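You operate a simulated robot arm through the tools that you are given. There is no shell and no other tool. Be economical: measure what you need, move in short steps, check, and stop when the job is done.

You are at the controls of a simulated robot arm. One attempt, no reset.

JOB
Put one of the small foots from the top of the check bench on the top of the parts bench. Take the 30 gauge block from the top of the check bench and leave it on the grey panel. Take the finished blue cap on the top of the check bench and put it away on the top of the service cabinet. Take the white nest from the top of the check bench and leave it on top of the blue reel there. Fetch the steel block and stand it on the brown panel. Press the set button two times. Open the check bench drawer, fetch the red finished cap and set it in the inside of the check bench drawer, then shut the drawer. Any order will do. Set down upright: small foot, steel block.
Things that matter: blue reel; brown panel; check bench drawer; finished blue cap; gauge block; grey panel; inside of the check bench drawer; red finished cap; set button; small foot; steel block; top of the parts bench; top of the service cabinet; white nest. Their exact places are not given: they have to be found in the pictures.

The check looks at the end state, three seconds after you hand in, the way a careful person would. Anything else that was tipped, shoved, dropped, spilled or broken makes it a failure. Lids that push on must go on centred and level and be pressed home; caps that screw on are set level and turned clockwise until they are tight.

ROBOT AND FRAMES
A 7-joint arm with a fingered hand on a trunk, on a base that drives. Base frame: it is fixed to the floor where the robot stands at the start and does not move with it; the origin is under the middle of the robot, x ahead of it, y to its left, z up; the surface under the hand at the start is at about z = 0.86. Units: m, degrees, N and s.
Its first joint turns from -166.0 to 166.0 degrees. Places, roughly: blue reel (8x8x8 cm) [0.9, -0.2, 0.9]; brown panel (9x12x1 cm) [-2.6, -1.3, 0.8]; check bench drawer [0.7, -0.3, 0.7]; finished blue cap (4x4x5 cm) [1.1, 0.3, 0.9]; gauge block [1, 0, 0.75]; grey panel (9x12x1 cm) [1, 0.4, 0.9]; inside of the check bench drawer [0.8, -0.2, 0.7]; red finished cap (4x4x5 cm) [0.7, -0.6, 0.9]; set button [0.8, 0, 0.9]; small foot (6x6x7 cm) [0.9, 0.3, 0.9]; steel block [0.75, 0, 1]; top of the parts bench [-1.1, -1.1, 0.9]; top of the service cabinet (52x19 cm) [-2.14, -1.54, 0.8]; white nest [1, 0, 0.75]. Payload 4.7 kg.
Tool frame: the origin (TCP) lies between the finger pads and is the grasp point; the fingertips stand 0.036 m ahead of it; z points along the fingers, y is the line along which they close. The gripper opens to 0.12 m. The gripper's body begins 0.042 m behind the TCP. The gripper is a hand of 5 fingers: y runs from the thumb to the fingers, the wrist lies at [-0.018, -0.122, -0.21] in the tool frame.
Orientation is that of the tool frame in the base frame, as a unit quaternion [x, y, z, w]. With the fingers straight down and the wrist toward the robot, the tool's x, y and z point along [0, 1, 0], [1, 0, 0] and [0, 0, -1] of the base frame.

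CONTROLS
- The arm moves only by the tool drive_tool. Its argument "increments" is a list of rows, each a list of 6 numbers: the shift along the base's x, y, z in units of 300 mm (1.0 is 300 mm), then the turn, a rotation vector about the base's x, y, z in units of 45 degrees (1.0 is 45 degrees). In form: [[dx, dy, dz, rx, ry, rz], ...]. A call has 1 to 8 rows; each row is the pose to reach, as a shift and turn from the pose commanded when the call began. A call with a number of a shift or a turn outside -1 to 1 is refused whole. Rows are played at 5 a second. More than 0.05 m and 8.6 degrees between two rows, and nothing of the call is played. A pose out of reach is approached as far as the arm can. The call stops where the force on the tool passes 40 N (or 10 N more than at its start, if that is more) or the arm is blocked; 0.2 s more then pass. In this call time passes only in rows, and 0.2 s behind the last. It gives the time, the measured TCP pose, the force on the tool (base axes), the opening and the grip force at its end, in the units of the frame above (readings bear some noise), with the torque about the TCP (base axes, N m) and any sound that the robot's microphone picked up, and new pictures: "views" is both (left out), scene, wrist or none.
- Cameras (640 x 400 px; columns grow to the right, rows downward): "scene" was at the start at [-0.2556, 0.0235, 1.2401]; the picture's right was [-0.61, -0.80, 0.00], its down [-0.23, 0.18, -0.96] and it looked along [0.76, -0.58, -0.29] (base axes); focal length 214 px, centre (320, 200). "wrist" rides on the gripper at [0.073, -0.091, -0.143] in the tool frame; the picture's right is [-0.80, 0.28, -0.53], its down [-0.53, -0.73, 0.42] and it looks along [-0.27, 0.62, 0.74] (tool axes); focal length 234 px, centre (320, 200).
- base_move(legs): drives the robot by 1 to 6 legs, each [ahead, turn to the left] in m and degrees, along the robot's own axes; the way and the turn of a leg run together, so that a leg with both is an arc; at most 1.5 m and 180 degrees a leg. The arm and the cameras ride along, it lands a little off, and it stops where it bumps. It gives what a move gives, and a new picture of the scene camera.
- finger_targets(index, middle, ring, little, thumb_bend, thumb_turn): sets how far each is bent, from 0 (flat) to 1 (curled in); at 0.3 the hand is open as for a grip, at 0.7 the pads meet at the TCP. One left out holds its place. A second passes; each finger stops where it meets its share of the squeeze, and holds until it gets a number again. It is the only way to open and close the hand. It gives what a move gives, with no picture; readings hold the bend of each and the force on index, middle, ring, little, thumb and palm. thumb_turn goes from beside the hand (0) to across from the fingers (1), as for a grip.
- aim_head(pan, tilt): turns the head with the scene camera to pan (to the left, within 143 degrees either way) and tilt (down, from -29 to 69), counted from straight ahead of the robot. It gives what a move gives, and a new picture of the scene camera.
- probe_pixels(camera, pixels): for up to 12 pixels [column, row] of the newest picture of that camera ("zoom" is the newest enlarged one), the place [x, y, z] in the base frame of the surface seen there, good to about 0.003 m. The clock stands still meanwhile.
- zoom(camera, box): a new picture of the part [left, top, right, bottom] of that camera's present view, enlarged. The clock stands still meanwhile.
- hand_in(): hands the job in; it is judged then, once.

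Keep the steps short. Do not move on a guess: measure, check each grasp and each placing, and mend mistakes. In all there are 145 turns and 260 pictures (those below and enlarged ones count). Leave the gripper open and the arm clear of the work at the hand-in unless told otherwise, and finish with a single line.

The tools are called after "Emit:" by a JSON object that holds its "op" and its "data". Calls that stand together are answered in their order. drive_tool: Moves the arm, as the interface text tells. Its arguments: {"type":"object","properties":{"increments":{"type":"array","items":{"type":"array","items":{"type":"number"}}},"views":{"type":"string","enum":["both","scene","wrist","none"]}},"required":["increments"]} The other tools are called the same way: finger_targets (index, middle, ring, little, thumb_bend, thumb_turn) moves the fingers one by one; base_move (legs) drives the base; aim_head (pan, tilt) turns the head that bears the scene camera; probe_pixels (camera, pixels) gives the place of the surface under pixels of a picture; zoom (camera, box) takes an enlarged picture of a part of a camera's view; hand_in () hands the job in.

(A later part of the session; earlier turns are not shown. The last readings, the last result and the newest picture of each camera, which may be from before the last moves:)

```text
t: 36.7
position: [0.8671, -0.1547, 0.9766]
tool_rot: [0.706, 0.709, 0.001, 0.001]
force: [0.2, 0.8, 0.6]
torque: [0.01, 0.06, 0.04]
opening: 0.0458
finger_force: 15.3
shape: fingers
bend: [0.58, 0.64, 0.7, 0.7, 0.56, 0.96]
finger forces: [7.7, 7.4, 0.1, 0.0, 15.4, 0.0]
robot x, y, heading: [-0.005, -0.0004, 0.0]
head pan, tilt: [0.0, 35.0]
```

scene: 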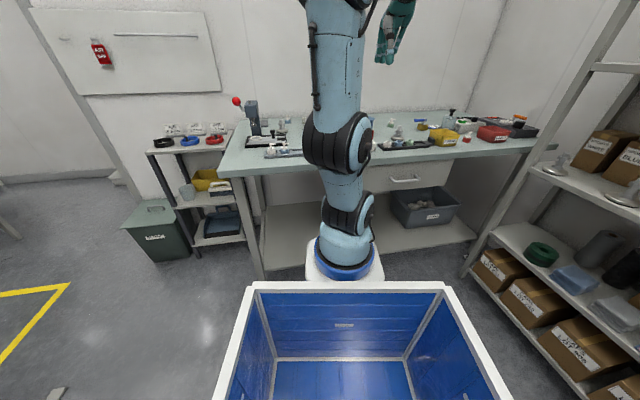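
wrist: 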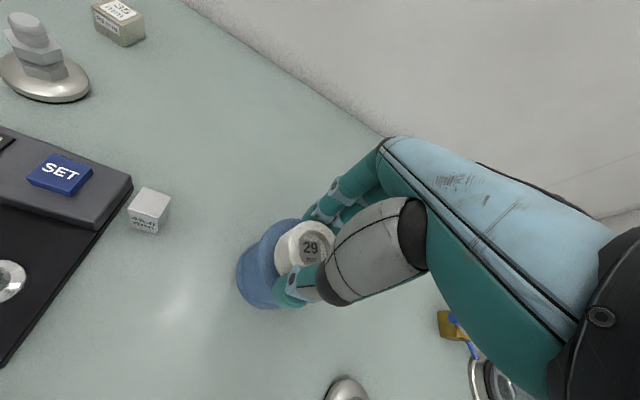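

Contact (weight relieved). Release and rise.

Emit:
{"op": "finger_targets", "data": {"index": 0.3, "middle": 0.3, "ring": 0.3, "little": 0.3, "thumb_bend": 0.3}}

Emit:
{"op": "drive_tool", "data": {"increments": [[0, 0, 0.1, 0, 0, 0], [0, 0, 0.25, 0, 0, 0], [-0.05, 0, 0.36, 0, 0, 0], [-0.18, 0.02, 0.4, 0, 0, 0], [-0.3, 0.04, 0.4, 0, 0, 0]], "views": "wrist"}}

```text
t: 37.7
position: [0.8663, -0.1542, 0.9751]
tool_rot: [0.705, 0.709, 0.0, 0.0]
force: [0.3, 0.5, -1.1]
torque: [0.01, 0.03, -0.01]
opening: 0.1217
finger_force: 0.0
shape: fingers
bend: [0.3, 0.3, 0.3, 0.3, 0.3, 0.97]
finger forces: [0.0, 0.0, 0.0, 0.0, 0.0, 0.0]
robot x, y, heading: [-0.0, 0.0016, -0.0]
head pan, tilt: [0.0, 35.0]
```

```text
t: 38.9
position: [0.7758, -0.1441, 1.095]
tool_rot: [0.706, 0.709, -0.001, -0.001]
force: [1.0, -0.2, -1.5]
torque: [0.02, 0.02, 0.01]
opening: 0.1222
finger_force: 0.1
shape: fingers
bend: [0.3, 0.3, 0.3, 0.3, 0.3, 0.97]
finger forces: [0.0, 0.0, 0.0, 0.1, 0.0, 0.0]
robot x, y, heading: [0.0017, -0.0012, -0.2]
head pan, tilt: [0.0, 35.0]
```

wrist: 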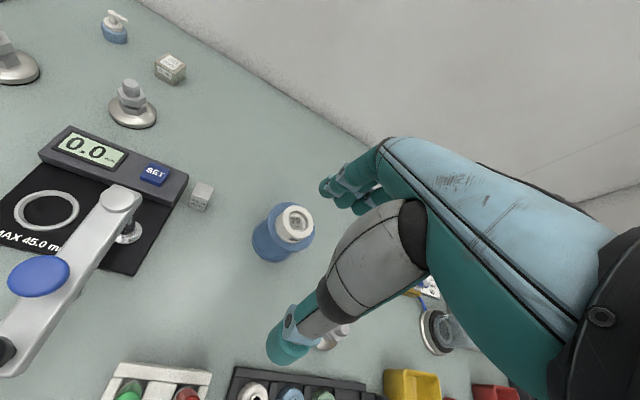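

Check the nest's centring and measure SET button.

Emit:
{"op": "zoom", "data": {"camera": "wrist", "box": [220, 180, 340, 275]}}

Emit:
{"op": "zoom", "data": {"camera": "wrist", "box": [60, 120, 220, 220]}}

Emit:
{"op": "probe_pixels", "data": {"camera": "wrist", "pixels": [[148, 163], [170, 170], [142, 178], [163, 184], [155, 173], [185, 190], [120, 195], [201, 188], [192, 206], [211, 190]]}}

```text
4.21 times, centred on (280, 228) of wrist
```

zoom: 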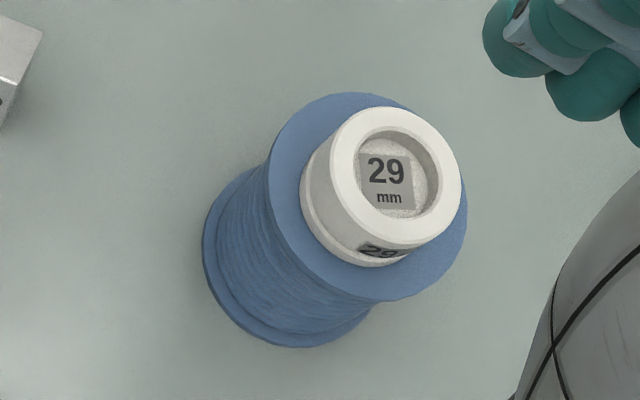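

```text
4.00 times, centred on (140, 170) of wrist
```

zoom: 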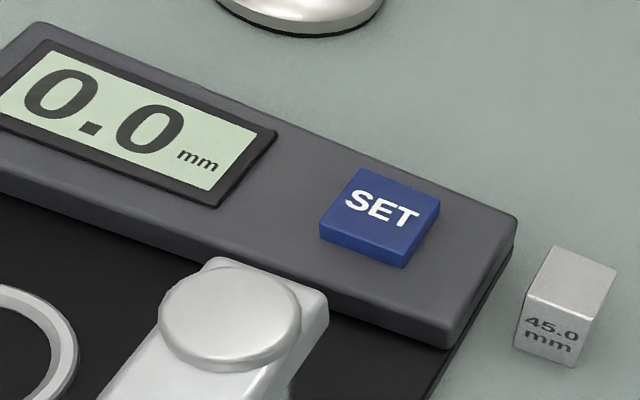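

```text
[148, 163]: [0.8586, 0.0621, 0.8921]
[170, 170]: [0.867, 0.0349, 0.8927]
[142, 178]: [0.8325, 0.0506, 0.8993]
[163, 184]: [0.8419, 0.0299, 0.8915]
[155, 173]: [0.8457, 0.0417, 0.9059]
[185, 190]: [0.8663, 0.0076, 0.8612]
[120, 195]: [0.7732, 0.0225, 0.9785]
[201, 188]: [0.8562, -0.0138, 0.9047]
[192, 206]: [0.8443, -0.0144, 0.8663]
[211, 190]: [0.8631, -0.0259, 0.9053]
```

Nest is well on the reel. The button top is at ≈(0.847, 0.042, 0.906); the lever disc near (0.773,0.02) stands at z 0.979, so I'll use the index alone with the hand turned 90°. Shape the hand and turn.

Emit:
{"op": "finger_targets", "data": {"index": 0.3, "middle": 1, "ring": 1, "little": 1, "thumb_bend": 0.9}}

Emit:
{"op": "drive_tool", "data": {"increments": [[0, 0, 0.03, 0, 0, 0.19], [0, 0, 0.06, 0, 0, 0.37], [0, 0, 0.1, 0, 0, 0.56], [0, 0, 0.1, 0, 0, 0.75], [0, 0, 0.1, 0, 0, 0.93], [0, 0, 0.1, 0, 0, 1]], "views": "none"}}

Emit:
{"op": "drive_tool", "data": {"increments": [[0.05, 0.06, 0, 0, 0, 0.19], [0.1, 0.12, 0, 0, 0, 0.37], [0.15, 0.18, 0, 0, 0, 0.56], [0.2, 0.24, 0, 0, 0, 0.75], [0.22, 0.3, 0, 0, 0, 0.93], [0.22, 0.36, 0, 0, 0, 1]], "views": "wrist"}}

```text
t: 39.9
position: [0.7768, -0.1434, 1.0963]
tool_rot: [0.705, 0.709, 0.0, 0.0]
force: [-0.6, 0.1, -0.9]
torque: [-0.03, 0.0, 0.0]
opening: 0.0309
finger_force: 0.1
shape: fingers
bend: [0.3, 1.0, 1.0, 1.0, 0.9, 0.97]
finger forces: [0.0, 0.0, 0.0, 0.0, 0.1, 0.1]
robot x, y, heading: [-0.0009, -0.0006, -0.2]
head pan, tilt: [0.0, 35.0]
```

```text
t: 41.3
position: [0.7768, -0.1438, 1.1263]
tool_rot: [0.38, 0.925, -0.001, 0.001]
force: [0.2, -0.7, 0.1]
torque: [-0.01, -0.02, 0.03]
opening: 0.0308
finger_force: 0.2
shape: fingers
bend: [0.3, 1.0, 1.0, 1.0, 0.9, 0.97]
finger forces: [0.1, 0.1, 0.2, 0.0, 0.1, 0.1]
robot x, y, heading: [-0.0005, 0.0002, 0.2]
head pan, tilt: [0.0, 35.0]
```

```text
t: 42.7
position: [0.8411, -0.0356, 1.1257]
tool_rot: [-0.002, 1.0, 0.0, 0.0]
force: [-0.4, -0.2, 0.3]
torque: [0.01, 0.01, 0.01]
opening: 0.0307
finger_force: 0.1
shape: fingers
bend: [0.3, 1.0, 1.0, 1.0, 0.9, 0.97]
finger forces: [0.0, 0.1, 0.0, 0.0, 0.1, 0.0]
robot x, y, heading: [-0.0008, -0.0031, 0.0]
head pan, tilt: [0.0, 35.0]
```

wrist: 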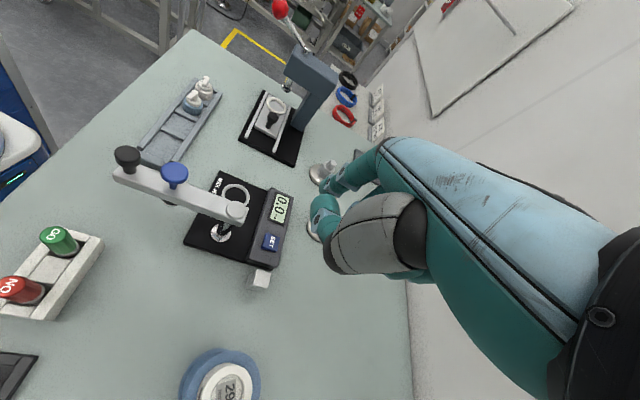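

Emit:
{"op": "zoom", "data": {"camera": "wrist", "box": [260, 140, 420, 260]}}

Emit:
{"op": "probe_pixels", "data": {"camera": "wrist", "pixels": [[332, 183], [326, 190], [335, 192], [340, 180], [318, 210], [330, 222], [270, 242], [273, 234], [366, 188]]}}

```text
3.33 times, centred on (340, 200) of wrist
```

zoom: 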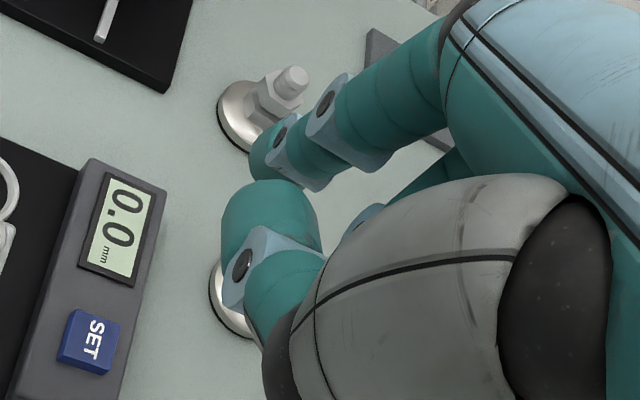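

```text
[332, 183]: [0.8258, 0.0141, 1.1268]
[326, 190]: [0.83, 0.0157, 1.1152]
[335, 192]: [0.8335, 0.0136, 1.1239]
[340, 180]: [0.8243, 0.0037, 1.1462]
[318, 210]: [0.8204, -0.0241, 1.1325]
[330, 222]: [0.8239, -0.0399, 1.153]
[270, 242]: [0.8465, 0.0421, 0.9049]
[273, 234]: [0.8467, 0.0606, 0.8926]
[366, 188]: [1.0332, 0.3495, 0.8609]
```

Index tip centre ≈ (0.84, 0.022), needs shift (+0.006, +0.02). Move and descend to TCP z≈0.96.

Emit:
{"op": "drive_tool", "data": {"increments": [[0.02, 0.066, 0, 0, 0, 0], [0.02, 0.066, -0.15, 0, 0, 0], [0.02, 0.066, -0.3, 0, 0, 0], [0.02, 0.066, -0.42, 0, 0, 0], [0.02, 0.066, -0.54, 0, 0, 0]], "views": "wrist"}}

Emit:
{"op": "zoom", "data": {"camera": "wrist", "box": [240, 130, 400, 250]}}

```text
t: 43.9
position: [0.8468, -0.0155, 0.9637]
tool_rot: [-0.002, 1.0, 0.001, 0.001]
force: [-0.4, -0.5, 1.5]
torque: [0.0, -0.04, 0.05]
opening: 0.0309
finger_force: 0.1
shape: fingers
bend: [0.3, 1.0, 1.0, 1.0, 0.9, 0.97]
finger forces: [0.0, 0.1, 0.0, 0.1, 0.0, 0.1]
robot x, y, heading: [-0.0015, 0.0024, 0.0]
head pan, tilt: [0.0, 35.0]
```

wrist: 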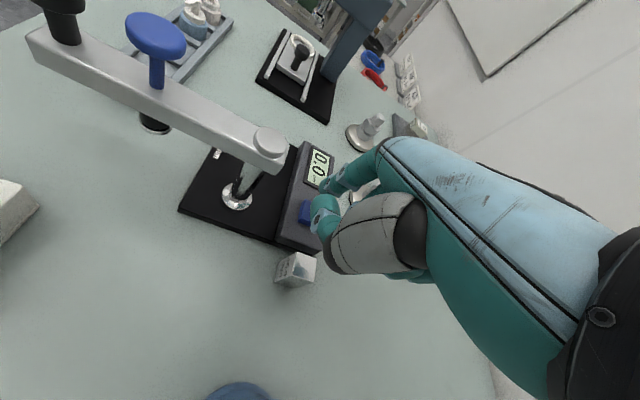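

```text
3.33 times, centred on (320, 190) of wrist
```

zoom: 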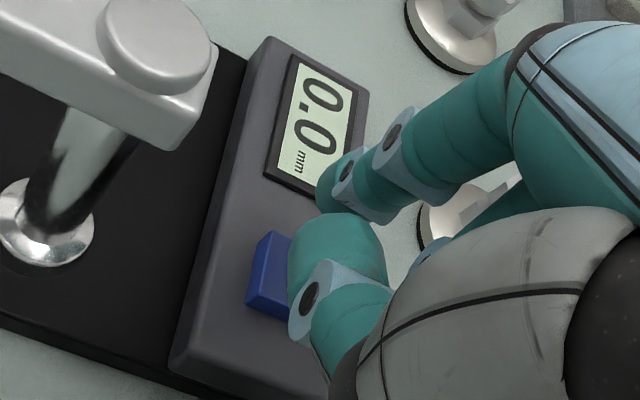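

Emit:
{"op": "probe_pixels", "data": {"camera": "zoom", "pixels": [[325, 185], [330, 205], [345, 208], [320, 195], [355, 190], [270, 250], [275, 290], [340, 260], [300, 240]]}}

```text
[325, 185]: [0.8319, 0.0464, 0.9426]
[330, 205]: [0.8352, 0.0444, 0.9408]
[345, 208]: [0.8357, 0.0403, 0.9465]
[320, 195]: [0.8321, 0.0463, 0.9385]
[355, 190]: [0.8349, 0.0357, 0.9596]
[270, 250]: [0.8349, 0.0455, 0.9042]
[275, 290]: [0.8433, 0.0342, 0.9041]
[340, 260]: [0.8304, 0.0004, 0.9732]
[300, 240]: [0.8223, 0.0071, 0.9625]
```

Emit:
{"op": "drive_tool", "data": {"increments": [[0, -0.012, -0.03, 0, 0, 0], [0, -0.012, -0.06, 0, 0, 0], [0, -0.012, -0.075, 0, 0, 0]], "views": "wrist"}}

Emit:
{"op": "zoom", "data": {"camera": "wrist", "box": [240, 130, 400, 250]}}

```text
t: 44.7
position: [0.8481, -0.0191, 0.9396]
tool_rot: [-0.003, 1.0, 0.0, -0.001]
force: [0.3, 0.7, 0.5]
torque: [-0.02, -0.05, 0.0]
opening: 0.0305
finger_force: 0.0
shape: fingers
bend: [0.3, 1.0, 1.0, 1.0, 0.9, 0.97]
finger forces: [0.1, 0.0, 0.1, 0.0, 0.0, 0.0]
robot x, y, heading: [0.0007, 0.0013, -0.1]
head pan, tilt: [0.0, 35.0]
```

wrist: 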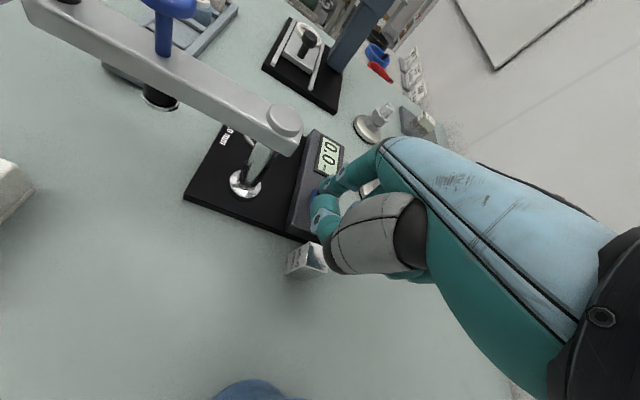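

```text
3.33 times, centred on (320, 190) of wrist
```

zoom: 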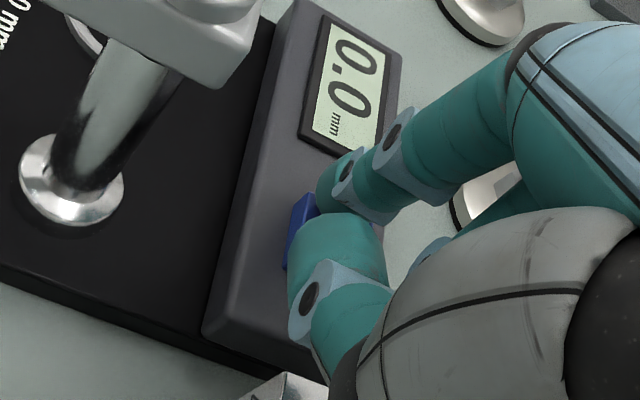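

Emit:
{"op": "drive_tool", "data": {"increments": [[0, 0, -0.01, 0, 0, 0], [0, 0, -0.02, 0, 0, 0]], "views": "none"}}

Emit:
{"op": "drive_tool", "data": {"increments": [[0, 0, -0.007, 0, 0, 0], [0, 0, -0.014, 0, 0, 0]], "views": "none"}}

```text
t: 45.3
position: [0.8475, -0.0194, 0.9348]
tool_rot: [-0.003, 1.0, 0.0, 0.0]
force: [0.1, -0.5, 0.3]
torque: [0.09, 0.02, 0.01]
opening: 0.0307
finger_force: 0.2
shape: fingers
bend: [0.3, 1.0, 1.0, 1.0, 0.9, 0.97]
finger forces: [0.8, 0.0, 0.0, 0.0, 0.0, 0.0]
robot x, y, heading: [0.0007, 0.0008, -0.2]
head pan, tilt: [0.0, 35.0]
```

```text
t: 45.9
position: [0.8497, -0.0194, 0.9318]
tool_rot: [-0.003, 1.0, 0.001, 0.0]
force: [-1.6, -0.3, 3.7]
torque: [0.21, 0.03, 0.05]
opening: 0.0312
finger_force: 1.6
shape: fingers
bend: [0.3, 1.0, 1.0, 1.0, 0.9, 0.97]
finger forces: [3.5, 0.0, 0.0, 0.0, 0.1, 0.1]
robot x, y, heading: [0.002, -0.0, -0.2]
head pan, tilt: [0.0, 35.0]
heard: click
```

First click. Rise, then press again.

Emit:
{"op": "drive_tool", "data": {"increments": [[0, 0, 0.015, 0, 0, 0], [0, 0, 0.035, 0, 0, 0]], "views": "wrist"}}

Emit:
{"op": "drive_tool", "data": {"increments": [[0, 0, -0.014, 0, 0, 0], [0, 0, -0.021, 0, 0, 0], [0, 0, -0.028, 0, 0, 0], [0, 0, -0.035, 0, 0, 0]], "views": "none"}}

```text
t: 46.5
position: [0.8483, -0.0195, 0.9405]
tool_rot: [-0.002, 1.0, 0.0, 0.0]
force: [0.2, -0.6, 0.9]
torque: [0.01, 0.05, -0.02]
opening: 0.0312
finger_force: 0.1
shape: fingers
bend: [0.3, 1.0, 1.0, 1.0, 0.9, 0.97]
finger forces: [0.0, 0.0, 0.0, 0.0, 0.0, 0.0]
robot x, y, heading: [0.0026, 0.0017, -0.3]
head pan, tilt: [0.0, 35.0]
```

wrist: 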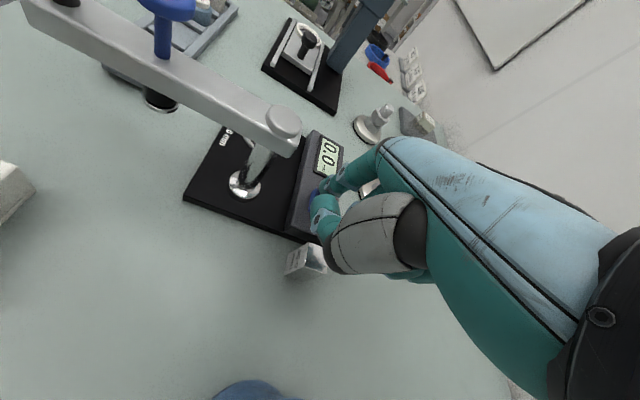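

```text
t: 47.5
position: [0.8483, -0.0189, 0.9305]
tool_rot: [-0.003, 1.0, 0.0, -0.001]
force: [-1.3, -2.1, 3.7]
torque: [0.27, 0.04, 0.05]
opening: 0.031
finger_force: 2.1
shape: fingers
bend: [0.3, 1.0, 1.0, 1.0, 0.9, 0.97]
finger forces: [3.8, 0.0, 0.0, 0.0, 0.0, 0.0]
robot x, y, heading: [-0.0013, -0.0036, 0.1]
head pan, tilt: [0.0, 35.0]
heard: click
```

Second click heard. Rise clear, turn the hand back, open it, and look at the drawer.

Emit:
{"op": "drive_tool", "data": {"increments": [[0, 0, 0.12, 0, 0, 0], [0, 0, 0.28, 0, 0, 0], [0, 0, 0.44, 0, 0, 0], [0, 0, 0.6, 0, 0, -0.18], [0, 0, 0.65, 0, 0, -0.37], [0, 0, 0.65, 0, 0, -0.56], [0, 0, 0.65, 0, 0, -0.75], [0, 0, 0.65, 0, 0, -0.93]], "views": "none"}}

Emit:
{"op": "drive_tool", "data": {"increments": [[-0.1, 0, 0.0, 0, 0, -0.18], [-0.2, 0, 0.03, 0, 0, -0.37], [-0.3, 0, 0.06, 0, 0, -0.56], [-0.4, 0, 0.1, 0, 0, -0.75], [-0.5, 0, 0.1, 0, 0, -0.93], [-0.6, 0, 0.1, 0, 0, -0.99]], "views": "none"}}

Emit:
{"op": "finger_targets", "data": {"index": 0.3, "middle": 0.3, "ring": 0.3, "little": 0.3, "thumb_bend": 0.3}}

Emit:
{"op": "aim_head", "data": {"pan": -25, "tilt": 25}}

Emit:
{"op": "zoom", "data": {"camera": "scene", "box": [240, 120, 480, 260]}}

```text
t: 49.3
position: [0.8487, -0.0192, 1.125]
tool_rot: [0.356, 0.935, 0.0, -0.001]
force: [0.2, 0.0, -0.5]
torque: [-0.02, 0.01, 0.01]
opening: 0.031
finger_force: 0.1
shape: fingers
bend: [0.3, 1.0, 1.0, 1.0, 0.9, 0.97]
finger forces: [0.0, 0.0, 0.0, 0.0, 0.1, 0.1]
robot x, y, heading: [0.0023, -0.0006, 0.3]
head pan, tilt: [0.0, 35.0]
```

```text
t: 50.7
position: [0.667, -0.0199, 1.1557]
tool_rot: [0.683, 0.73, 0.001, 0.0]
force: [-0.7, 0.1, -0.7]
torque: [0.0, 0.04, 0.01]
opening: 0.0311
finger_force: 0.0
shape: fingers
bend: [0.3, 1.0, 1.0, 1.0, 0.9, 0.98]
finger forces: [0.0, 0.0, 0.0, 0.1, 0.0, 0.0]
robot x, y, heading: [0.0014, -0.0017, -0.0]
head pan, tilt: [0.0, 35.0]
```

```text
t: 51.7
position: [0.6669, -0.0191, 1.1556]
tool_rot: [0.683, 0.731, 0.0, -0.001]
force: [0.5, 0.2, -0.1]
torque: [0.02, 0.0, 0.03]
opening: 0.1221
finger_force: 0.1
shape: fingers
bend: [0.3, 0.3, 0.3, 0.3, 0.3, 0.98]
finger forces: [0.0, 0.1, 0.0, 0.0, 0.0, 0.0]
robot x, y, heading: [-0.0007, 0.0005, -0.0]
head pan, tilt: [0.0, 35.0]
```

```text
t: 52.6
position: [0.6678, -0.0197, 1.1567]
tool_rot: [0.682, 0.731, 0.0, 0.0]
force: [0.0, 0.2, -0.4]
torque: [0.0, 0.02, 0.02]
opening: 0.1225
finger_force: 0.0
shape: fingers
bend: [0.3, 0.3, 0.3, 0.3, 0.3, 0.98]
finger forces: [0.1, 0.0, 0.0, 0.1, 0.0, 0.0]
robot x, y, heading: [0.0005, 0.0024, 0.1]
head pan, tilt: [-25.0, 25.0]
```

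scene: 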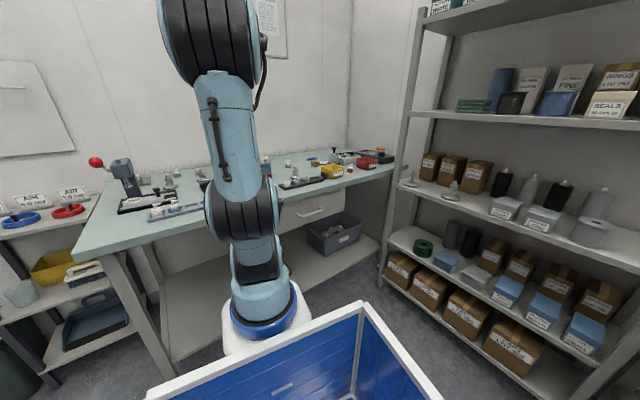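

```text
2.67 times, centred on (360, 190) of scene
```

zoom: 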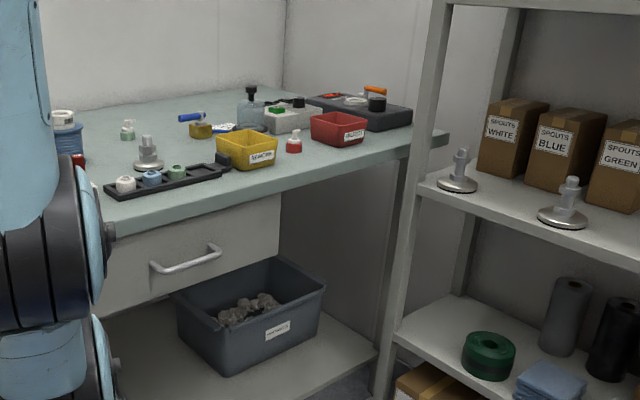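

Emit:
{"op": "probe_pixels", "data": {"camera": "zoom", "pixels": [[155, 268], [185, 264], [218, 250], [150, 262], [212, 244], [160, 250], [110, 228], [270, 188], [125, 290], [268, 255], [340, 165], [235, 235]]}}

```text
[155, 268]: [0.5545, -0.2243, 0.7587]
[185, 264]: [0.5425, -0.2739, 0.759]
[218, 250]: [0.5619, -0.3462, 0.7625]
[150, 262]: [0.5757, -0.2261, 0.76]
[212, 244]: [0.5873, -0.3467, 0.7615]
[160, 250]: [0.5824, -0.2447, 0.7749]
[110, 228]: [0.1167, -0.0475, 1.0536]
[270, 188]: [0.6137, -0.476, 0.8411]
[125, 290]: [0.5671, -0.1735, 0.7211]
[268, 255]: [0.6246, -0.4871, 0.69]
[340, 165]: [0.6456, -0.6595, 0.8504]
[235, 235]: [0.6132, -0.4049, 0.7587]
```

The bench is turned ~10° (drawer pull direction ≈ (-0.98,-0.18)); handle bar middle ≈ (0.547,-0.285,0.76), 4 cm in front of the drawer front. I turn the base 10° left and back off 0.3 m for elbow room.

Emit:
{"op": "base_move", "data": {"legs": [[0, 10], [-0.3, 0]]}}

Emit:
{"op": "aim_head", "data": {"pan": -25, "tilt": 20}}

Emit:
{"op": "zoom", "data": {"camera": "scene", "box": [260, 130, 420, 230]}}

```text
t: 55.3
position: [0.3705, 0.0451, 1.1559]
tool_rot: [0.616, 0.788, -0.001, 0.0]
force: [-0.3, 0.2, -0.2]
torque: [-0.02, 0.03, 0.03]
opening: 0.1225
finger_force: 0.1
shape: fingers
bend: [0.3, 0.3, 0.3, 0.3, 0.3, 0.98]
finger forces: [0.0, 0.0, 0.0, 0.1, 0.0, 0.0]
robot x, y, heading: [-0.2912, -0.0523, 9.8]
head pan, tilt: [-25.0, 25.0]
```

scene: 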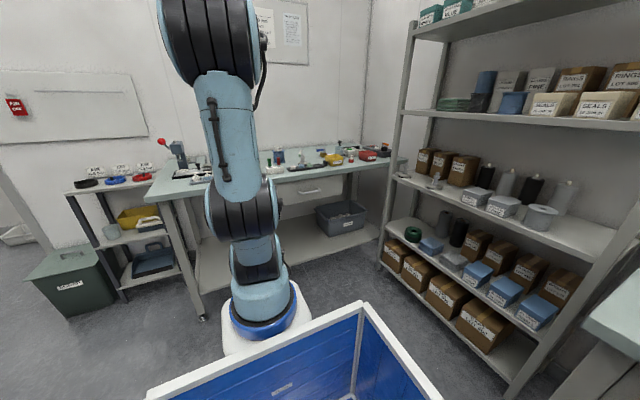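

```text
t: 56.0
position: [0.37, 0.0467, 1.1564]
tool_rot: [0.616, 0.788, 0.0, 0.001]
force: [0.4, 0.0, -0.3]
torque: [-0.02, 0.01, -0.02]
opening: 0.1221
finger_force: 0.0
shape: fingers
bend: [0.3, 0.3, 0.3, 0.3, 0.3, 0.98]
finger forces: [0.1, 0.1, 0.0, 0.0, 0.0, 0.1]
robot x, y, heading: [-0.2927, -0.0513, 9.8]
head pan, tilt: [-25.0, 20.0]
```

scene: 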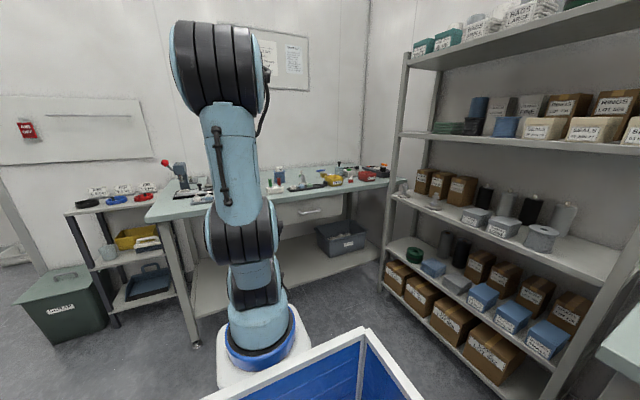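

```text
4.00 times, centred on (340, 180) of scene
```

zoom: 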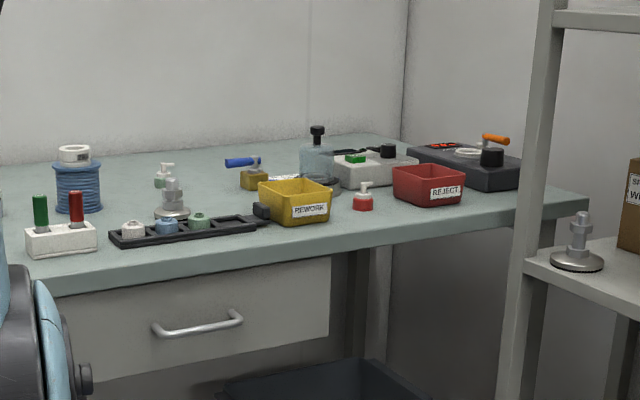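

Preset the fingers narrower and move the arm to the right with the wrist tilting 45° (fingers pointing forward-down).

Emit:
{"op": "finger_targets", "data": {"index": 0.55, "middle": 0.55, "ring": 0.55, "little": 0.55, "thumb_bend": 0.45}}

Emit:
{"op": "drive_tool", "data": {"increments": [[0.01, -0.15, 0, 0, 0, -0.04], [0.02, -0.3, 0, 0, 0, -0.089], [0.03, -0.45, 0, 0, 0, -0.089], [0.05, -0.6, 0, 0, 0, -0.089], [0.07, -0.75, -0.02, 0, 0, -0.089], [0.1, -0.89, -0.04, 0, 0, -0.089], [0.1, -1.0, -0.1, 0, 0, -0.089]], "views": "none"}}

Emit:
{"op": "drive_tool", "data": {"increments": [[0.02, -0.05, -0.06, 0.03, -0.18, 0], [0.04, -0.1, -0.12, 0.062, -0.35, 0], [0.06, -0.14, -0.18, 0.092, -0.52, 0], [0.06, -0.16, -0.24, 0.122, -0.69, 0], [0.06, -0.16, -0.3, 0.152, -0.86, 0], [0.06, -0.16, -0.36, 0.174, -0.985, 0]], "views": "wrist"}}

```text
t: 57.0
position: [0.3712, 0.0472, 1.1565]
tool_rot: [0.617, 0.787, 0.0, 0.0]
force: [0.4, 0.1, 0.3]
torque: [0.01, 0.0, 0.01]
opening: 0.0634
finger_force: 0.0
shape: fingers
bend: [0.55, 0.55, 0.55, 0.55, 0.45, 0.98]
finger forces: [0.0, 0.0, 0.1, 0.0, 0.1, 0.0]
robot x, y, heading: [-0.2914, -0.0521, 10.0]
head pan, tilt: [-25.0, 20.0]
```

```text
t: 58.6
position: [0.401, -0.2549, 1.1255]
tool_rot: [0.643, 0.766, 0.001, 0.0]
force: [-0.3, 0.5, 0.5]
torque: [-0.07, -0.01, -0.04]
opening: 0.0633
finger_force: 0.0
shape: fingers
bend: [0.55, 0.55, 0.55, 0.55, 0.45, 0.98]
finger forces: [0.0, 0.0, 0.0, 0.1, 0.0, 0.0]
robot x, y, heading: [-0.2904, -0.0538, 10.2]
head pan, tilt: [-25.0, 20.0]
```

```text
t: 60.0
position: [0.4195, -0.3016, 1.0193]
tool_rot: [0.593, 0.707, 0.294, 0.247]
force: [0.2, -0.4, 0.3]
torque: [-0.01, 0.04, -0.03]
opening: 0.0634
finger_force: 0.1
shape: fingers
bend: [0.55, 0.55, 0.55, 0.55, 0.45, 0.98]
finger forces: [0.0, 0.0, 0.0, 0.0, 0.0, 0.0]
robot x, y, heading: [-0.2877, -0.0527, 10.0]
head pan, tilt: [-25.0, 20.0]
```

wrist: 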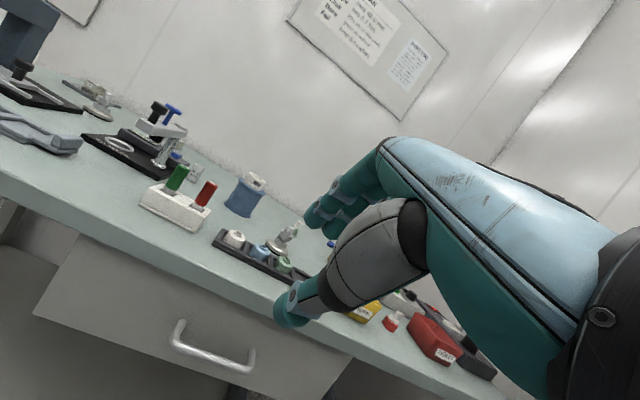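

Handle at (175-250, 325-370). Probe it.

Emit:
{"op": "probe_pixels", "data": {"camera": "wrist", "pixels": [[176, 342], [195, 352], [212, 358], [230, 365], [248, 370], [181, 326], [253, 352], [215, 335], [210, 300], [225, 268], [60, 290], [330, 345]]}}

```text
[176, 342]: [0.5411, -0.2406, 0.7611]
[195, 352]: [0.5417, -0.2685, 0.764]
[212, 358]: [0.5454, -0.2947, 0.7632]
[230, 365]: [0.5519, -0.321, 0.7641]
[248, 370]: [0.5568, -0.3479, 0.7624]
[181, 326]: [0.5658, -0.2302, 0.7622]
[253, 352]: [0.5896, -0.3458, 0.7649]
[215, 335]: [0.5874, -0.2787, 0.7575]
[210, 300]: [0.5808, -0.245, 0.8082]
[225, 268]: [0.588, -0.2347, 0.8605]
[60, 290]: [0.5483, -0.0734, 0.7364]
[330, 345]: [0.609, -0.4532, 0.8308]
```

Bar centre ≈ (0.549,-0.295,0.760). Go to the pre-approach point.

Emit:
{"op": "drive_tool", "data": {"increments": [[0, -0.01, -0.15, 0, 0, 0], [0.02, -0.02, -0.3, 0, 0, 0], [0.06, -0.028, -0.42, 0, 0, 0], [0.11, -0.028, -0.52, 0, 0, 0], [0.155, -0.028, -0.58, 0, 0, 0]], "views": "wrist"}}

```text
t: 61.2
position: [0.4642, -0.3096, 0.8445]
tool_rot: [0.594, 0.708, 0.294, 0.246]
force: [-0.6, -0.2, 0.1]
torque: [0.0, 0.01, -0.04]
opening: 0.0633
finger_force: 0.1
shape: fingers
bend: [0.55, 0.55, 0.55, 0.55, 0.45, 0.98]
finger forces: [0.0, 0.0, 0.0, 0.0, 0.0, 0.1]
robot x, y, heading: [-0.2915, -0.0536, 9.9]
head pan, tilt: [-25.0, 20.0]
```

wrist: 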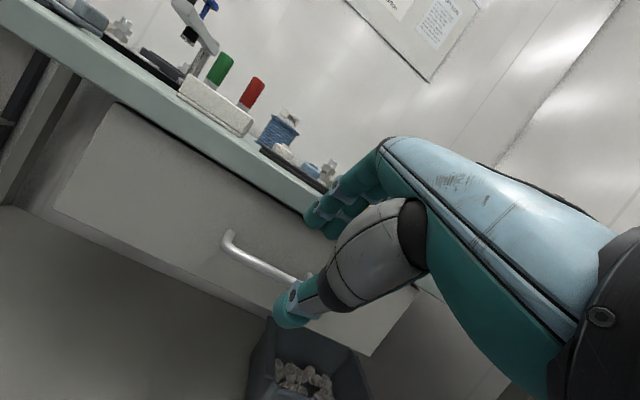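

Approach along the finger direction.

Emit:
{"op": "drive_tool", "data": {"increments": [[0.06, 0.011, -0.06, 0, 0, 0], [0.12, 0.022, -0.12, 0, 0, 0], [0.17, 0.031, -0.17, 0, 0, 0], [0.21, 0.038, -0.21, 0, 0, 0]], "views": "wrist"}}

Emit:
{"op": "zoom", "data": {"camera": "wrist", "box": [220, 150, 420, 340]}}

```text
t: 62.2
position: [0.5294, -0.2995, 0.7822]
tool_rot: [0.594, 0.707, 0.293, 0.246]
force: [0.4, 1.0, -0.6]
torque: [0.01, 0.02, 0.01]
opening: 0.0635
finger_force: 0.1
shape: fingers
bend: [0.55, 0.55, 0.55, 0.55, 0.45, 0.98]
finger forces: [0.0, 0.0, 0.1, 0.1, 0.0, 0.1]
robot x, y, heading: [-0.2907, -0.0518, 10.0]
head pan, tilt: [-25.0, 20.0]
```

wrist: 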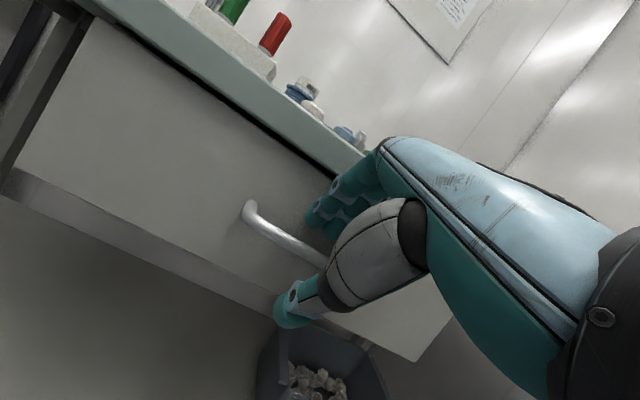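

```text
2.11 times, centred on (320, 245) of wrist
```

zoom: 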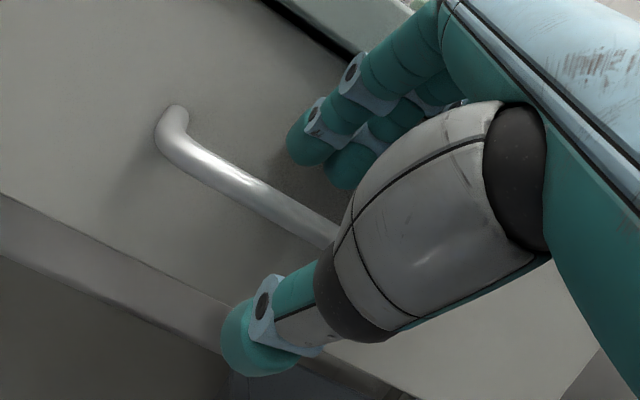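

Bar lies between thumb and fingers. Close on it.

Emit:
{"op": "finger_targets", "data": {"index": 0.75, "middle": 0.75, "ring": 0.75, "little": 0.75, "thumb_bend": 0.75}}

Emit:
{"op": "zoom", "data": {"camera": "wrist", "box": [220, 150, 420, 340]}}

```text
t: 63.2
position: [0.528, -0.2992, 0.7826]
tool_rot: [0.594, 0.707, 0.293, 0.247]
force: [2.2, -1.1, 7.9]
torque: [-0.2, -0.22, 0.07]
opening: 0.0071
finger_force: 13.9
shape: fingers
bend: [0.74, 0.74, 0.75, 0.75, 0.67, 0.97]
finger forces: [7.1, 10.2, 0.0, 0.0, 10.7, 0.0]
robot x, y, heading: [-0.2876, -0.0484, 10.2]
head pan, tilt: [-25.0, 20.0]
```

```text
2.11 times, centred on (320, 245) of wrist
```

zoom: 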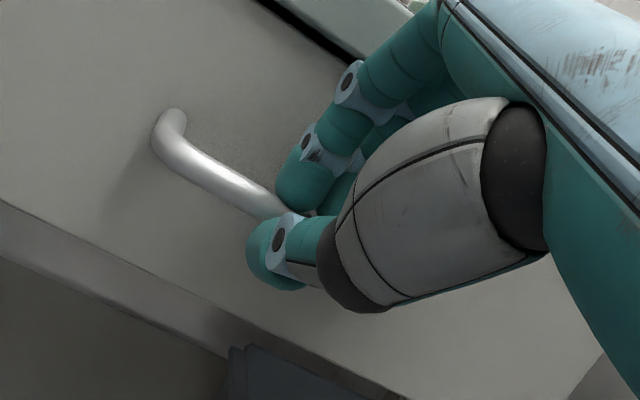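

Grip holds (index, middle, thumb loaded). Pull along (-0.984,-0.178).

Emit:
{"op": "drive_tool", "data": {"increments": [[-0.03, -0.0054, 0, 0, 0, 0], [-0.07, -0.0126, 0, 0, 0, 0], [-0.12, -0.0216, 0, 0, 0, 0], [-0.18, -0.0324, 0, 0, 0, 0]], "views": "wrist"}}

```text
t: 64.2
position: [0.4738, -0.3095, 0.7831]
tool_rot: [0.593, 0.708, 0.294, 0.246]
force: [-0.6, 1.6, 12.6]
torque: [-0.12, -0.25, 0.15]
opening: 0.0068
finger_force: 16.9
shape: fingers
bend: [0.74, 0.74, 0.75, 0.75, 0.68, 0.97]
finger forces: [9.9, 11.9, 0.1, 0.0, 11.8, 0.1]
robot x, y, heading: [-0.2905, -0.0515, 10.1]
head pan, tilt: [-25.0, 20.0]
```

wrist: 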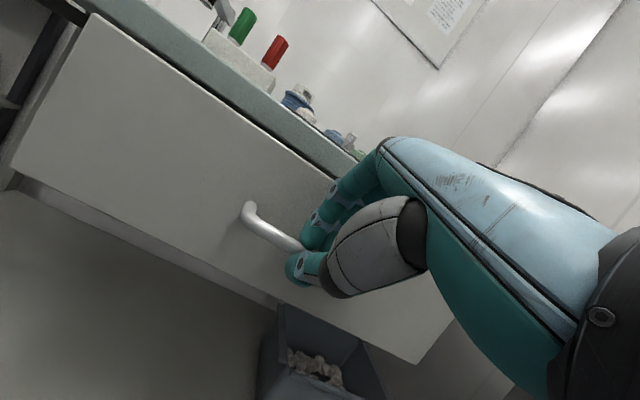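

Drawer slides. Continue another 0.17 m.

Emit:
{"op": "drive_tool", "data": {"increments": [[-0.08, -0.0145, 0, 0, 0, 0], [-0.16, -0.029, 0, 0, 0, 0], [-0.24, -0.043, 0, 0, 0, 0], [-0.32, -0.058, 0, 0, 0, 0], [-0.4, -0.072, 0, 0, 0, 0], [-0.48, -0.087, 0, 0, 0, 0], [-0.56, -0.101, 0, 0, 0, 0]], "views": "both"}}

```text
t: 65.8
position: [0.3062, -0.3405, 0.78]
tool_rot: [0.595, 0.706, 0.293, 0.247]
force: [2.2, -11.9, 19.6]
torque: [-0.24, -0.46, -0.14]
opening: 0.0065
finger_force: 18.5
shape: fingers
bend: [0.74, 0.74, 0.75, 0.75, 0.69, 0.98]
finger forces: [16.4, 10.5, 0.1, 0.0, 10.1, 0.0]
robot x, y, heading: [-0.288, -0.0544, 10.2]
head pan, tilt: [-25.0, 20.0]
```

scene: 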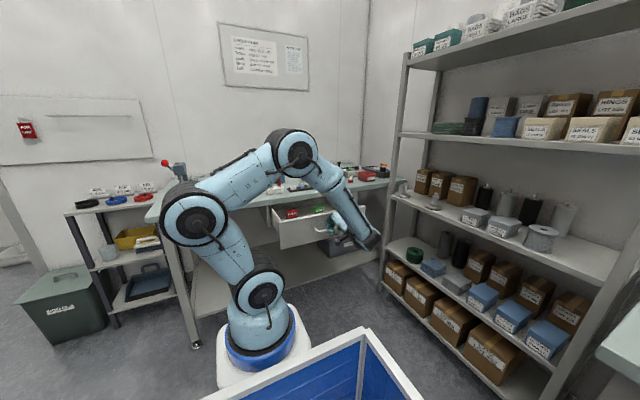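
wrist: 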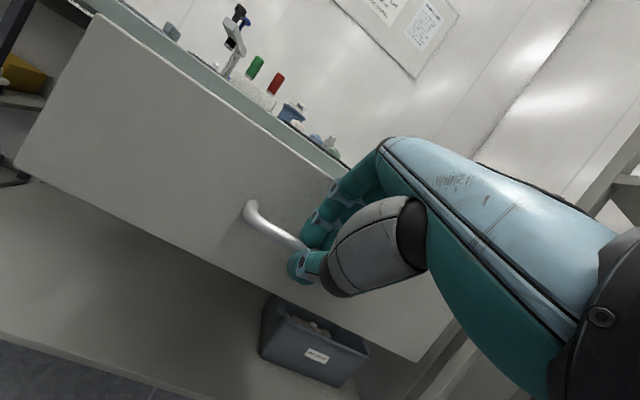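

Drawer is open ~0.22 m, items inside visible. Release and back out up-rear.

Emit:
{"op": "finger_targets", "data": {"index": 0.55, "middle": 0.55, "ring": 0.55, "little": 0.55, "thumb_bend": 0.45}}

Emit:
{"op": "drive_tool", "data": {"increments": [[-0.06, -0.011, 0.06, 0, 0, 0], [-0.12, -0.022, 0.12, 0, 0, 0], [-0.18, -0.033, 0.2, 0, 0, 0], [-0.2, -0.033, 0.36, 0, 0, 0], [-0.2, -0.033, 0.52, 0, 0, 0], [-0.15, -0.033, 0.68, 0, 0, 0], [-0.1, -0.033, 0.84, 0, 0, 0], [0, -0.033, 0.96, 0, 0, 0]], "views": "scene"}}

Emit:
{"op": "zoom", "data": {"camera": "scene", "box": [240, 140, 420, 270]}}

```text
t: 66.8
position: [0.3066, -0.3375, 0.7804]
tool_rot: [0.594, 0.707, 0.294, 0.246]
force: [-1.1, -0.1, -0.6]
torque: [-0.01, 0.01, 0.0]
opening: 0.0624
finger_force: 0.1
shape: fingers
bend: [0.55, 0.55, 0.55, 0.55, 0.45, 0.98]
finger forces: [0.0, 0.0, 0.0, 0.0, 0.0, 0.0]
robot x, y, heading: [-0.2909, -0.0501, 9.8]
head pan, tilt: [-25.0, 20.0]
```

```text
refused: row 6 steps farther than a row can; nothing moved
```

```text
3.08 times, centred on (330, 205) of scene
```

zoom: 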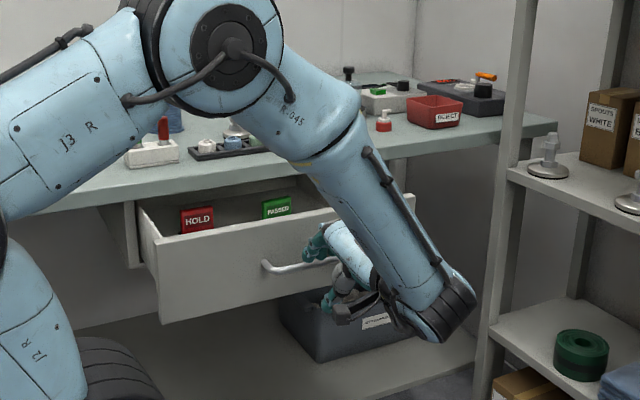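

Emit:
{"op": "drive_tool", "data": {"increments": [[-0.06, -0.011, 0.06, 0, 0, 0], [-0.12, -0.022, 0.12, 0, 0, 0], [-0.18, -0.033, 0.2, 0, 0, 0], [-0.18, -0.033, 0.35, 0, 0, 0], [-0.18, -0.033, 0.5, 0, 0, 0], [-0.15, -0.033, 0.65, 0, 0, 0], [-0.1, -0.033, 0.8, 0, 0, 0], [-0.05, -0.033, 0.94, 0, 0, 0]], "views": "scene"}}

Emit:
{"op": "zoom", "data": {"camera": "scene", "box": [240, 140, 420, 270]}}

```text
t: 68.6
position: [0.2909, -0.3511, 1.0622]
tool_rot: [0.595, 0.707, 0.294, 0.245]
force: [-0.6, -0.8, 0.4]
torque: [-0.02, -0.01, 0.02]
opening: 0.0627
finger_force: 0.1
shape: fingers
bend: [0.55, 0.55, 0.55, 0.55, 0.45, 0.98]
finger forces: [0.1, 0.1, 0.0, 0.0, 0.0, 0.0]
robot x, y, heading: [-0.2928, -0.0526, 10.2]
head pan, tilt: [-25.0, 20.0]
```

scene: 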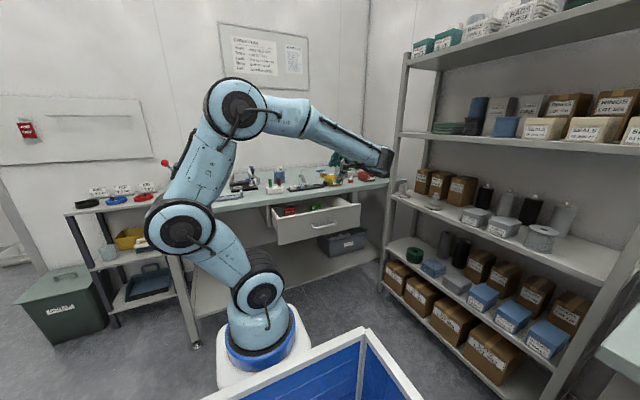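

```text
3.08 times, centred on (330, 205) of scene
```

zoom: 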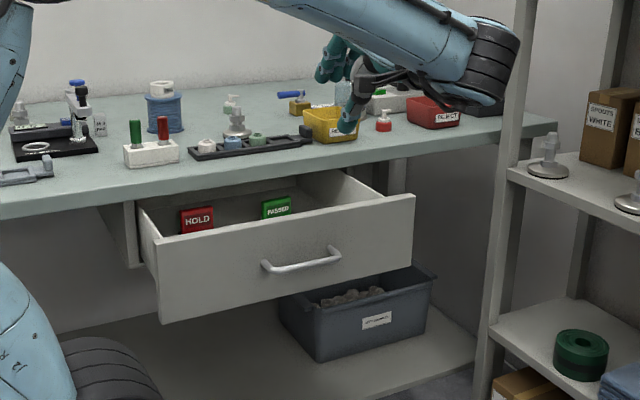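

Check elbow/wrist clearance to the shelf post, the drawer interior, and cap surroundings.

Emit:
{"op": "probe_pixels", "data": {"camera": "zoom", "pixels": [[505, 60], [485, 95], [508, 180], [523, 40], [384, 127], [378, 115], [330, 130], [355, 130], [400, 115], [200, 205], [240, 222], [330, 195]]}}

```text
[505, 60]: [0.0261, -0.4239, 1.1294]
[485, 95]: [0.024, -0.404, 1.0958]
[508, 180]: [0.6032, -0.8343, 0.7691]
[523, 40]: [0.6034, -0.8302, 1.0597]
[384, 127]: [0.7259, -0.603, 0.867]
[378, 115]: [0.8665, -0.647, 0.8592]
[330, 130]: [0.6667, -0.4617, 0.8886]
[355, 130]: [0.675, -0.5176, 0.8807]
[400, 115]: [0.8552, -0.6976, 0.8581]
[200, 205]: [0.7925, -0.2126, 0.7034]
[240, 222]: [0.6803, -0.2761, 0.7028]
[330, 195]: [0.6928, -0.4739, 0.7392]
```

Drawer floor z≈0.703; free space between drawer front and bench edge. Drive forward 0.12 m for reach, then untilt the hand.

Emit:
{"op": "base_move", "data": {"legs": [[0.12, 0]]}}

Emit:
{"op": "drive_tool", "data": {"increments": [[0.02, -0.05, 0.02, -0.03, 0.18, 0], [0.06, -0.12, 0.04, -0.062, 0.35, 0], [0.12, -0.2, 0.06, -0.092, 0.52, 0], [0.18, -0.3, 0.08, -0.122, 0.69, 0], [0.26, -0.4, 0.08, -0.152, 0.86, 0], [0.34, -0.5, 0.08, -0.174, 0.985, 0]], "views": "none"}}

Emit:
{"op": "finger_targets", "data": {"index": 0.3, "middle": 0.3, "ring": 1, "little": 1, "thumb_bend": 0.3}}

Emit:
{"op": "drive_tool", "data": {"increments": [[0.1, -0.04, 0, 0, 0, 0], [0.2, -0.08, 0, 0, 0, 0], [0.3, -0.12, 0, 0, 0, 0]], "views": "both"}}

```text
t: 69.8
position: [0.4092, -0.3306, 1.0634]
tool_rot: [0.595, 0.707, 0.294, 0.245]
force: [0.0, 0.7, -0.8]
torque: [0.02, -0.01, -0.02]
opening: 0.0627
finger_force: 0.1
shape: fingers
bend: [0.55, 0.55, 0.55, 0.55, 0.45, 0.98]
finger forces: [0.0, 0.0, 0.0, 0.0, 0.0, 0.1]
robot x, y, heading: [-0.1719, -0.0321, 9.8]
head pan, tilt: [-25.0, 20.0]
```

scene: 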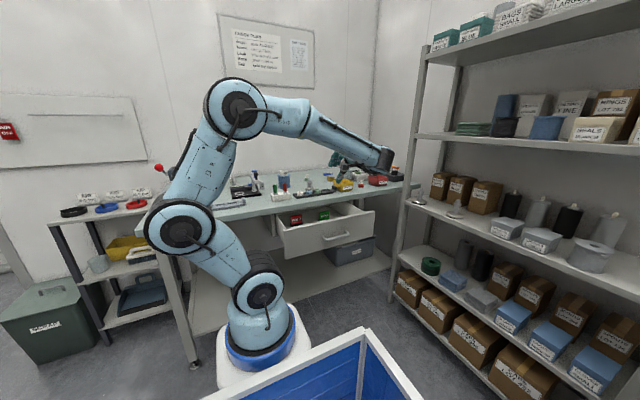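

```text
t: 71.2
position: [0.5106, -0.4816, 1.0864]
tool_rot: [0.644, 0.765, 0.0, 0.002]
force: [-0.2, 1.2, 1.2]
torque: [-0.08, -0.03, -0.02]
opening: 0.0627
finger_force: 0.1
shape: fingers
bend: [0.55, 0.55, 0.55, 0.55, 0.45, 0.98]
finger forces: [0.0, 0.1, 0.0, 0.0, 0.0, 0.2]
robot x, y, heading: [-0.172, -0.0278, 10.1]
head pan, tilt: [-25.0, 20.0]
```

```text
t: 72.2
position: [0.5113, -0.481, 1.0843]
tool_rot: [0.644, 0.765, 0.0, 0.0]
force: [1.3, 0.6, -0.4]
torque: [-0.01, -0.02, -0.02]
opening: 0.1219
finger_force: 0.1
shape: fingers
bend: [0.3, 0.3, 1.0, 1.0, 0.3, 0.98]
finger forces: [0.1, 0.0, 0.0, 0.0, 0.0, 0.1]
robot x, y, heading: [-0.1678, -0.0309, 9.9]
head pan, tilt: [-25.0, 20.0]
```

```text
t: 73.0
position: [0.6001, -0.5184, 1.0874]
tool_rot: [0.644, 0.765, 0.0, 0.002]
force: [0.0, 0.4, 0.7]
torque: [-0.02, -0.03, -0.03]
opening: 0.122
finger_force: 0.1
shape: fingers
bend: [0.3, 0.3, 1.0, 1.0, 0.3, 0.98]
finger forces: [0.1, 0.0, 0.0, 0.0, 0.1, 0.0]
robot x, y, heading: [-0.1704, -0.0323, 9.7]
head pan, tilt: [-25.0, 20.0]
```

scene: 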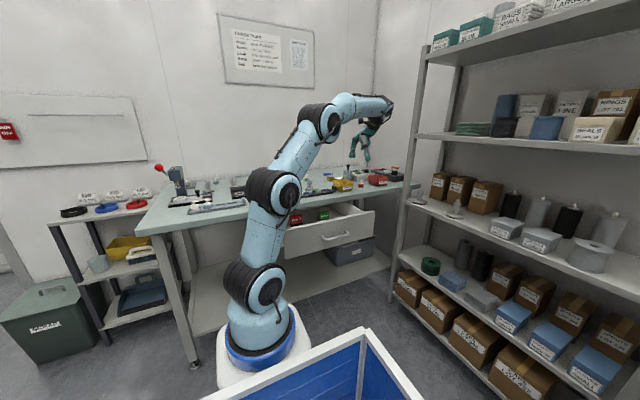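
wrist: 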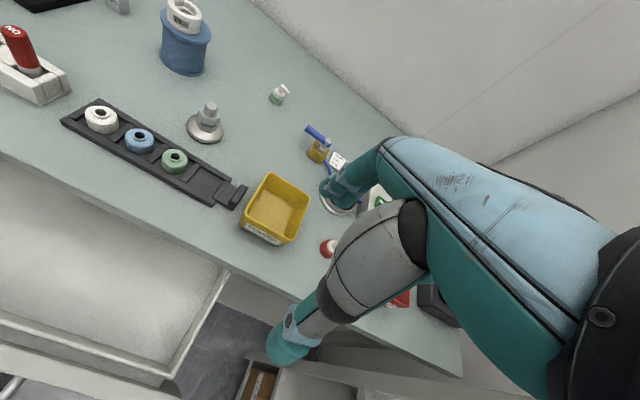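

Measure the red cap and bin edges from the scene camera.

Emit:
{"op": "aim_head", "data": {"pan": -45, "tilt": 25}}

Emit:
{"op": "zoom", "data": {"camera": "scene", "box": [230, 140, 330, 210]}}

```text
t: 73.8
position: [0.5998, -0.5192, 1.0865]
tool_rot: [0.644, 0.765, -0.001, 0.001]
force: [-0.2, 0.0, 0.1]
torque: [0.01, 0.0, 0.01]
opening: 0.122
finger_force: 0.1
shape: fingers
bend: [0.3, 0.3, 1.0, 1.0, 0.3, 0.98]
finger forces: [0.0, 0.0, 0.1, 0.0, 0.1, 0.0]
robot x, y, heading: [-0.1715, -0.0301, 10.0]
head pan, tilt: [-45.0, 25.0]
```

scene: 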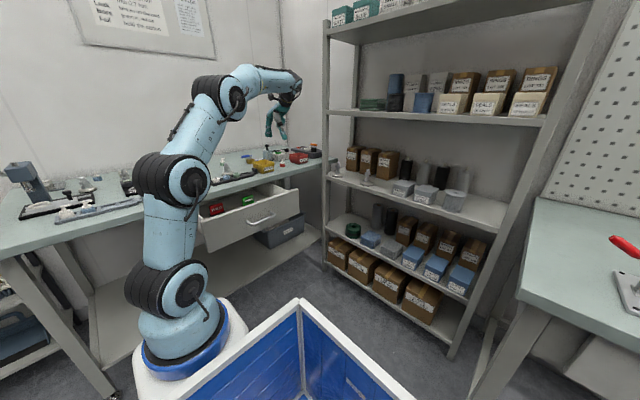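

```text
5.71 times, centred on (280, 175) of scene
```

zoom: 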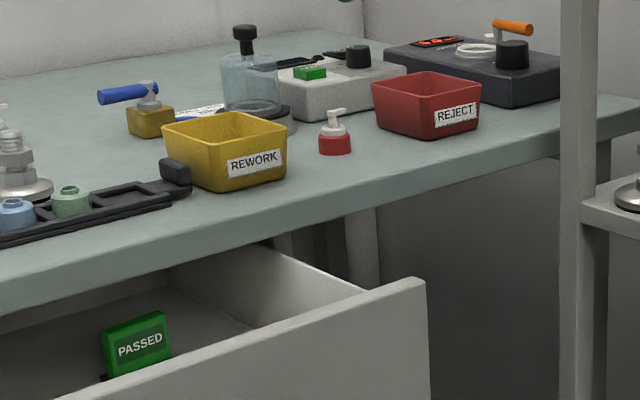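

Emit:
{"op": "probe_pixels", "data": {"camera": "zoom", "pixels": [[334, 148], [322, 145], [348, 146], [335, 116], [286, 152], [287, 182], [374, 90], [378, 122], [330, 135], [285, 110], [300, 125], [340, 130]]}}

```text
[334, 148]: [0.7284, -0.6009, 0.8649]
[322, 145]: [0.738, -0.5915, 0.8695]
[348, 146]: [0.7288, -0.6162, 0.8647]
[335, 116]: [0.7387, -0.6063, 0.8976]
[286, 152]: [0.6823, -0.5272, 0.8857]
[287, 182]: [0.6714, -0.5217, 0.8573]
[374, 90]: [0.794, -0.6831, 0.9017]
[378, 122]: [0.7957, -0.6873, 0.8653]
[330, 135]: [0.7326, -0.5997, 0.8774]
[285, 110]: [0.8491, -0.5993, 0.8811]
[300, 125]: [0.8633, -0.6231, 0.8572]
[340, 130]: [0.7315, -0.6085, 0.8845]
```

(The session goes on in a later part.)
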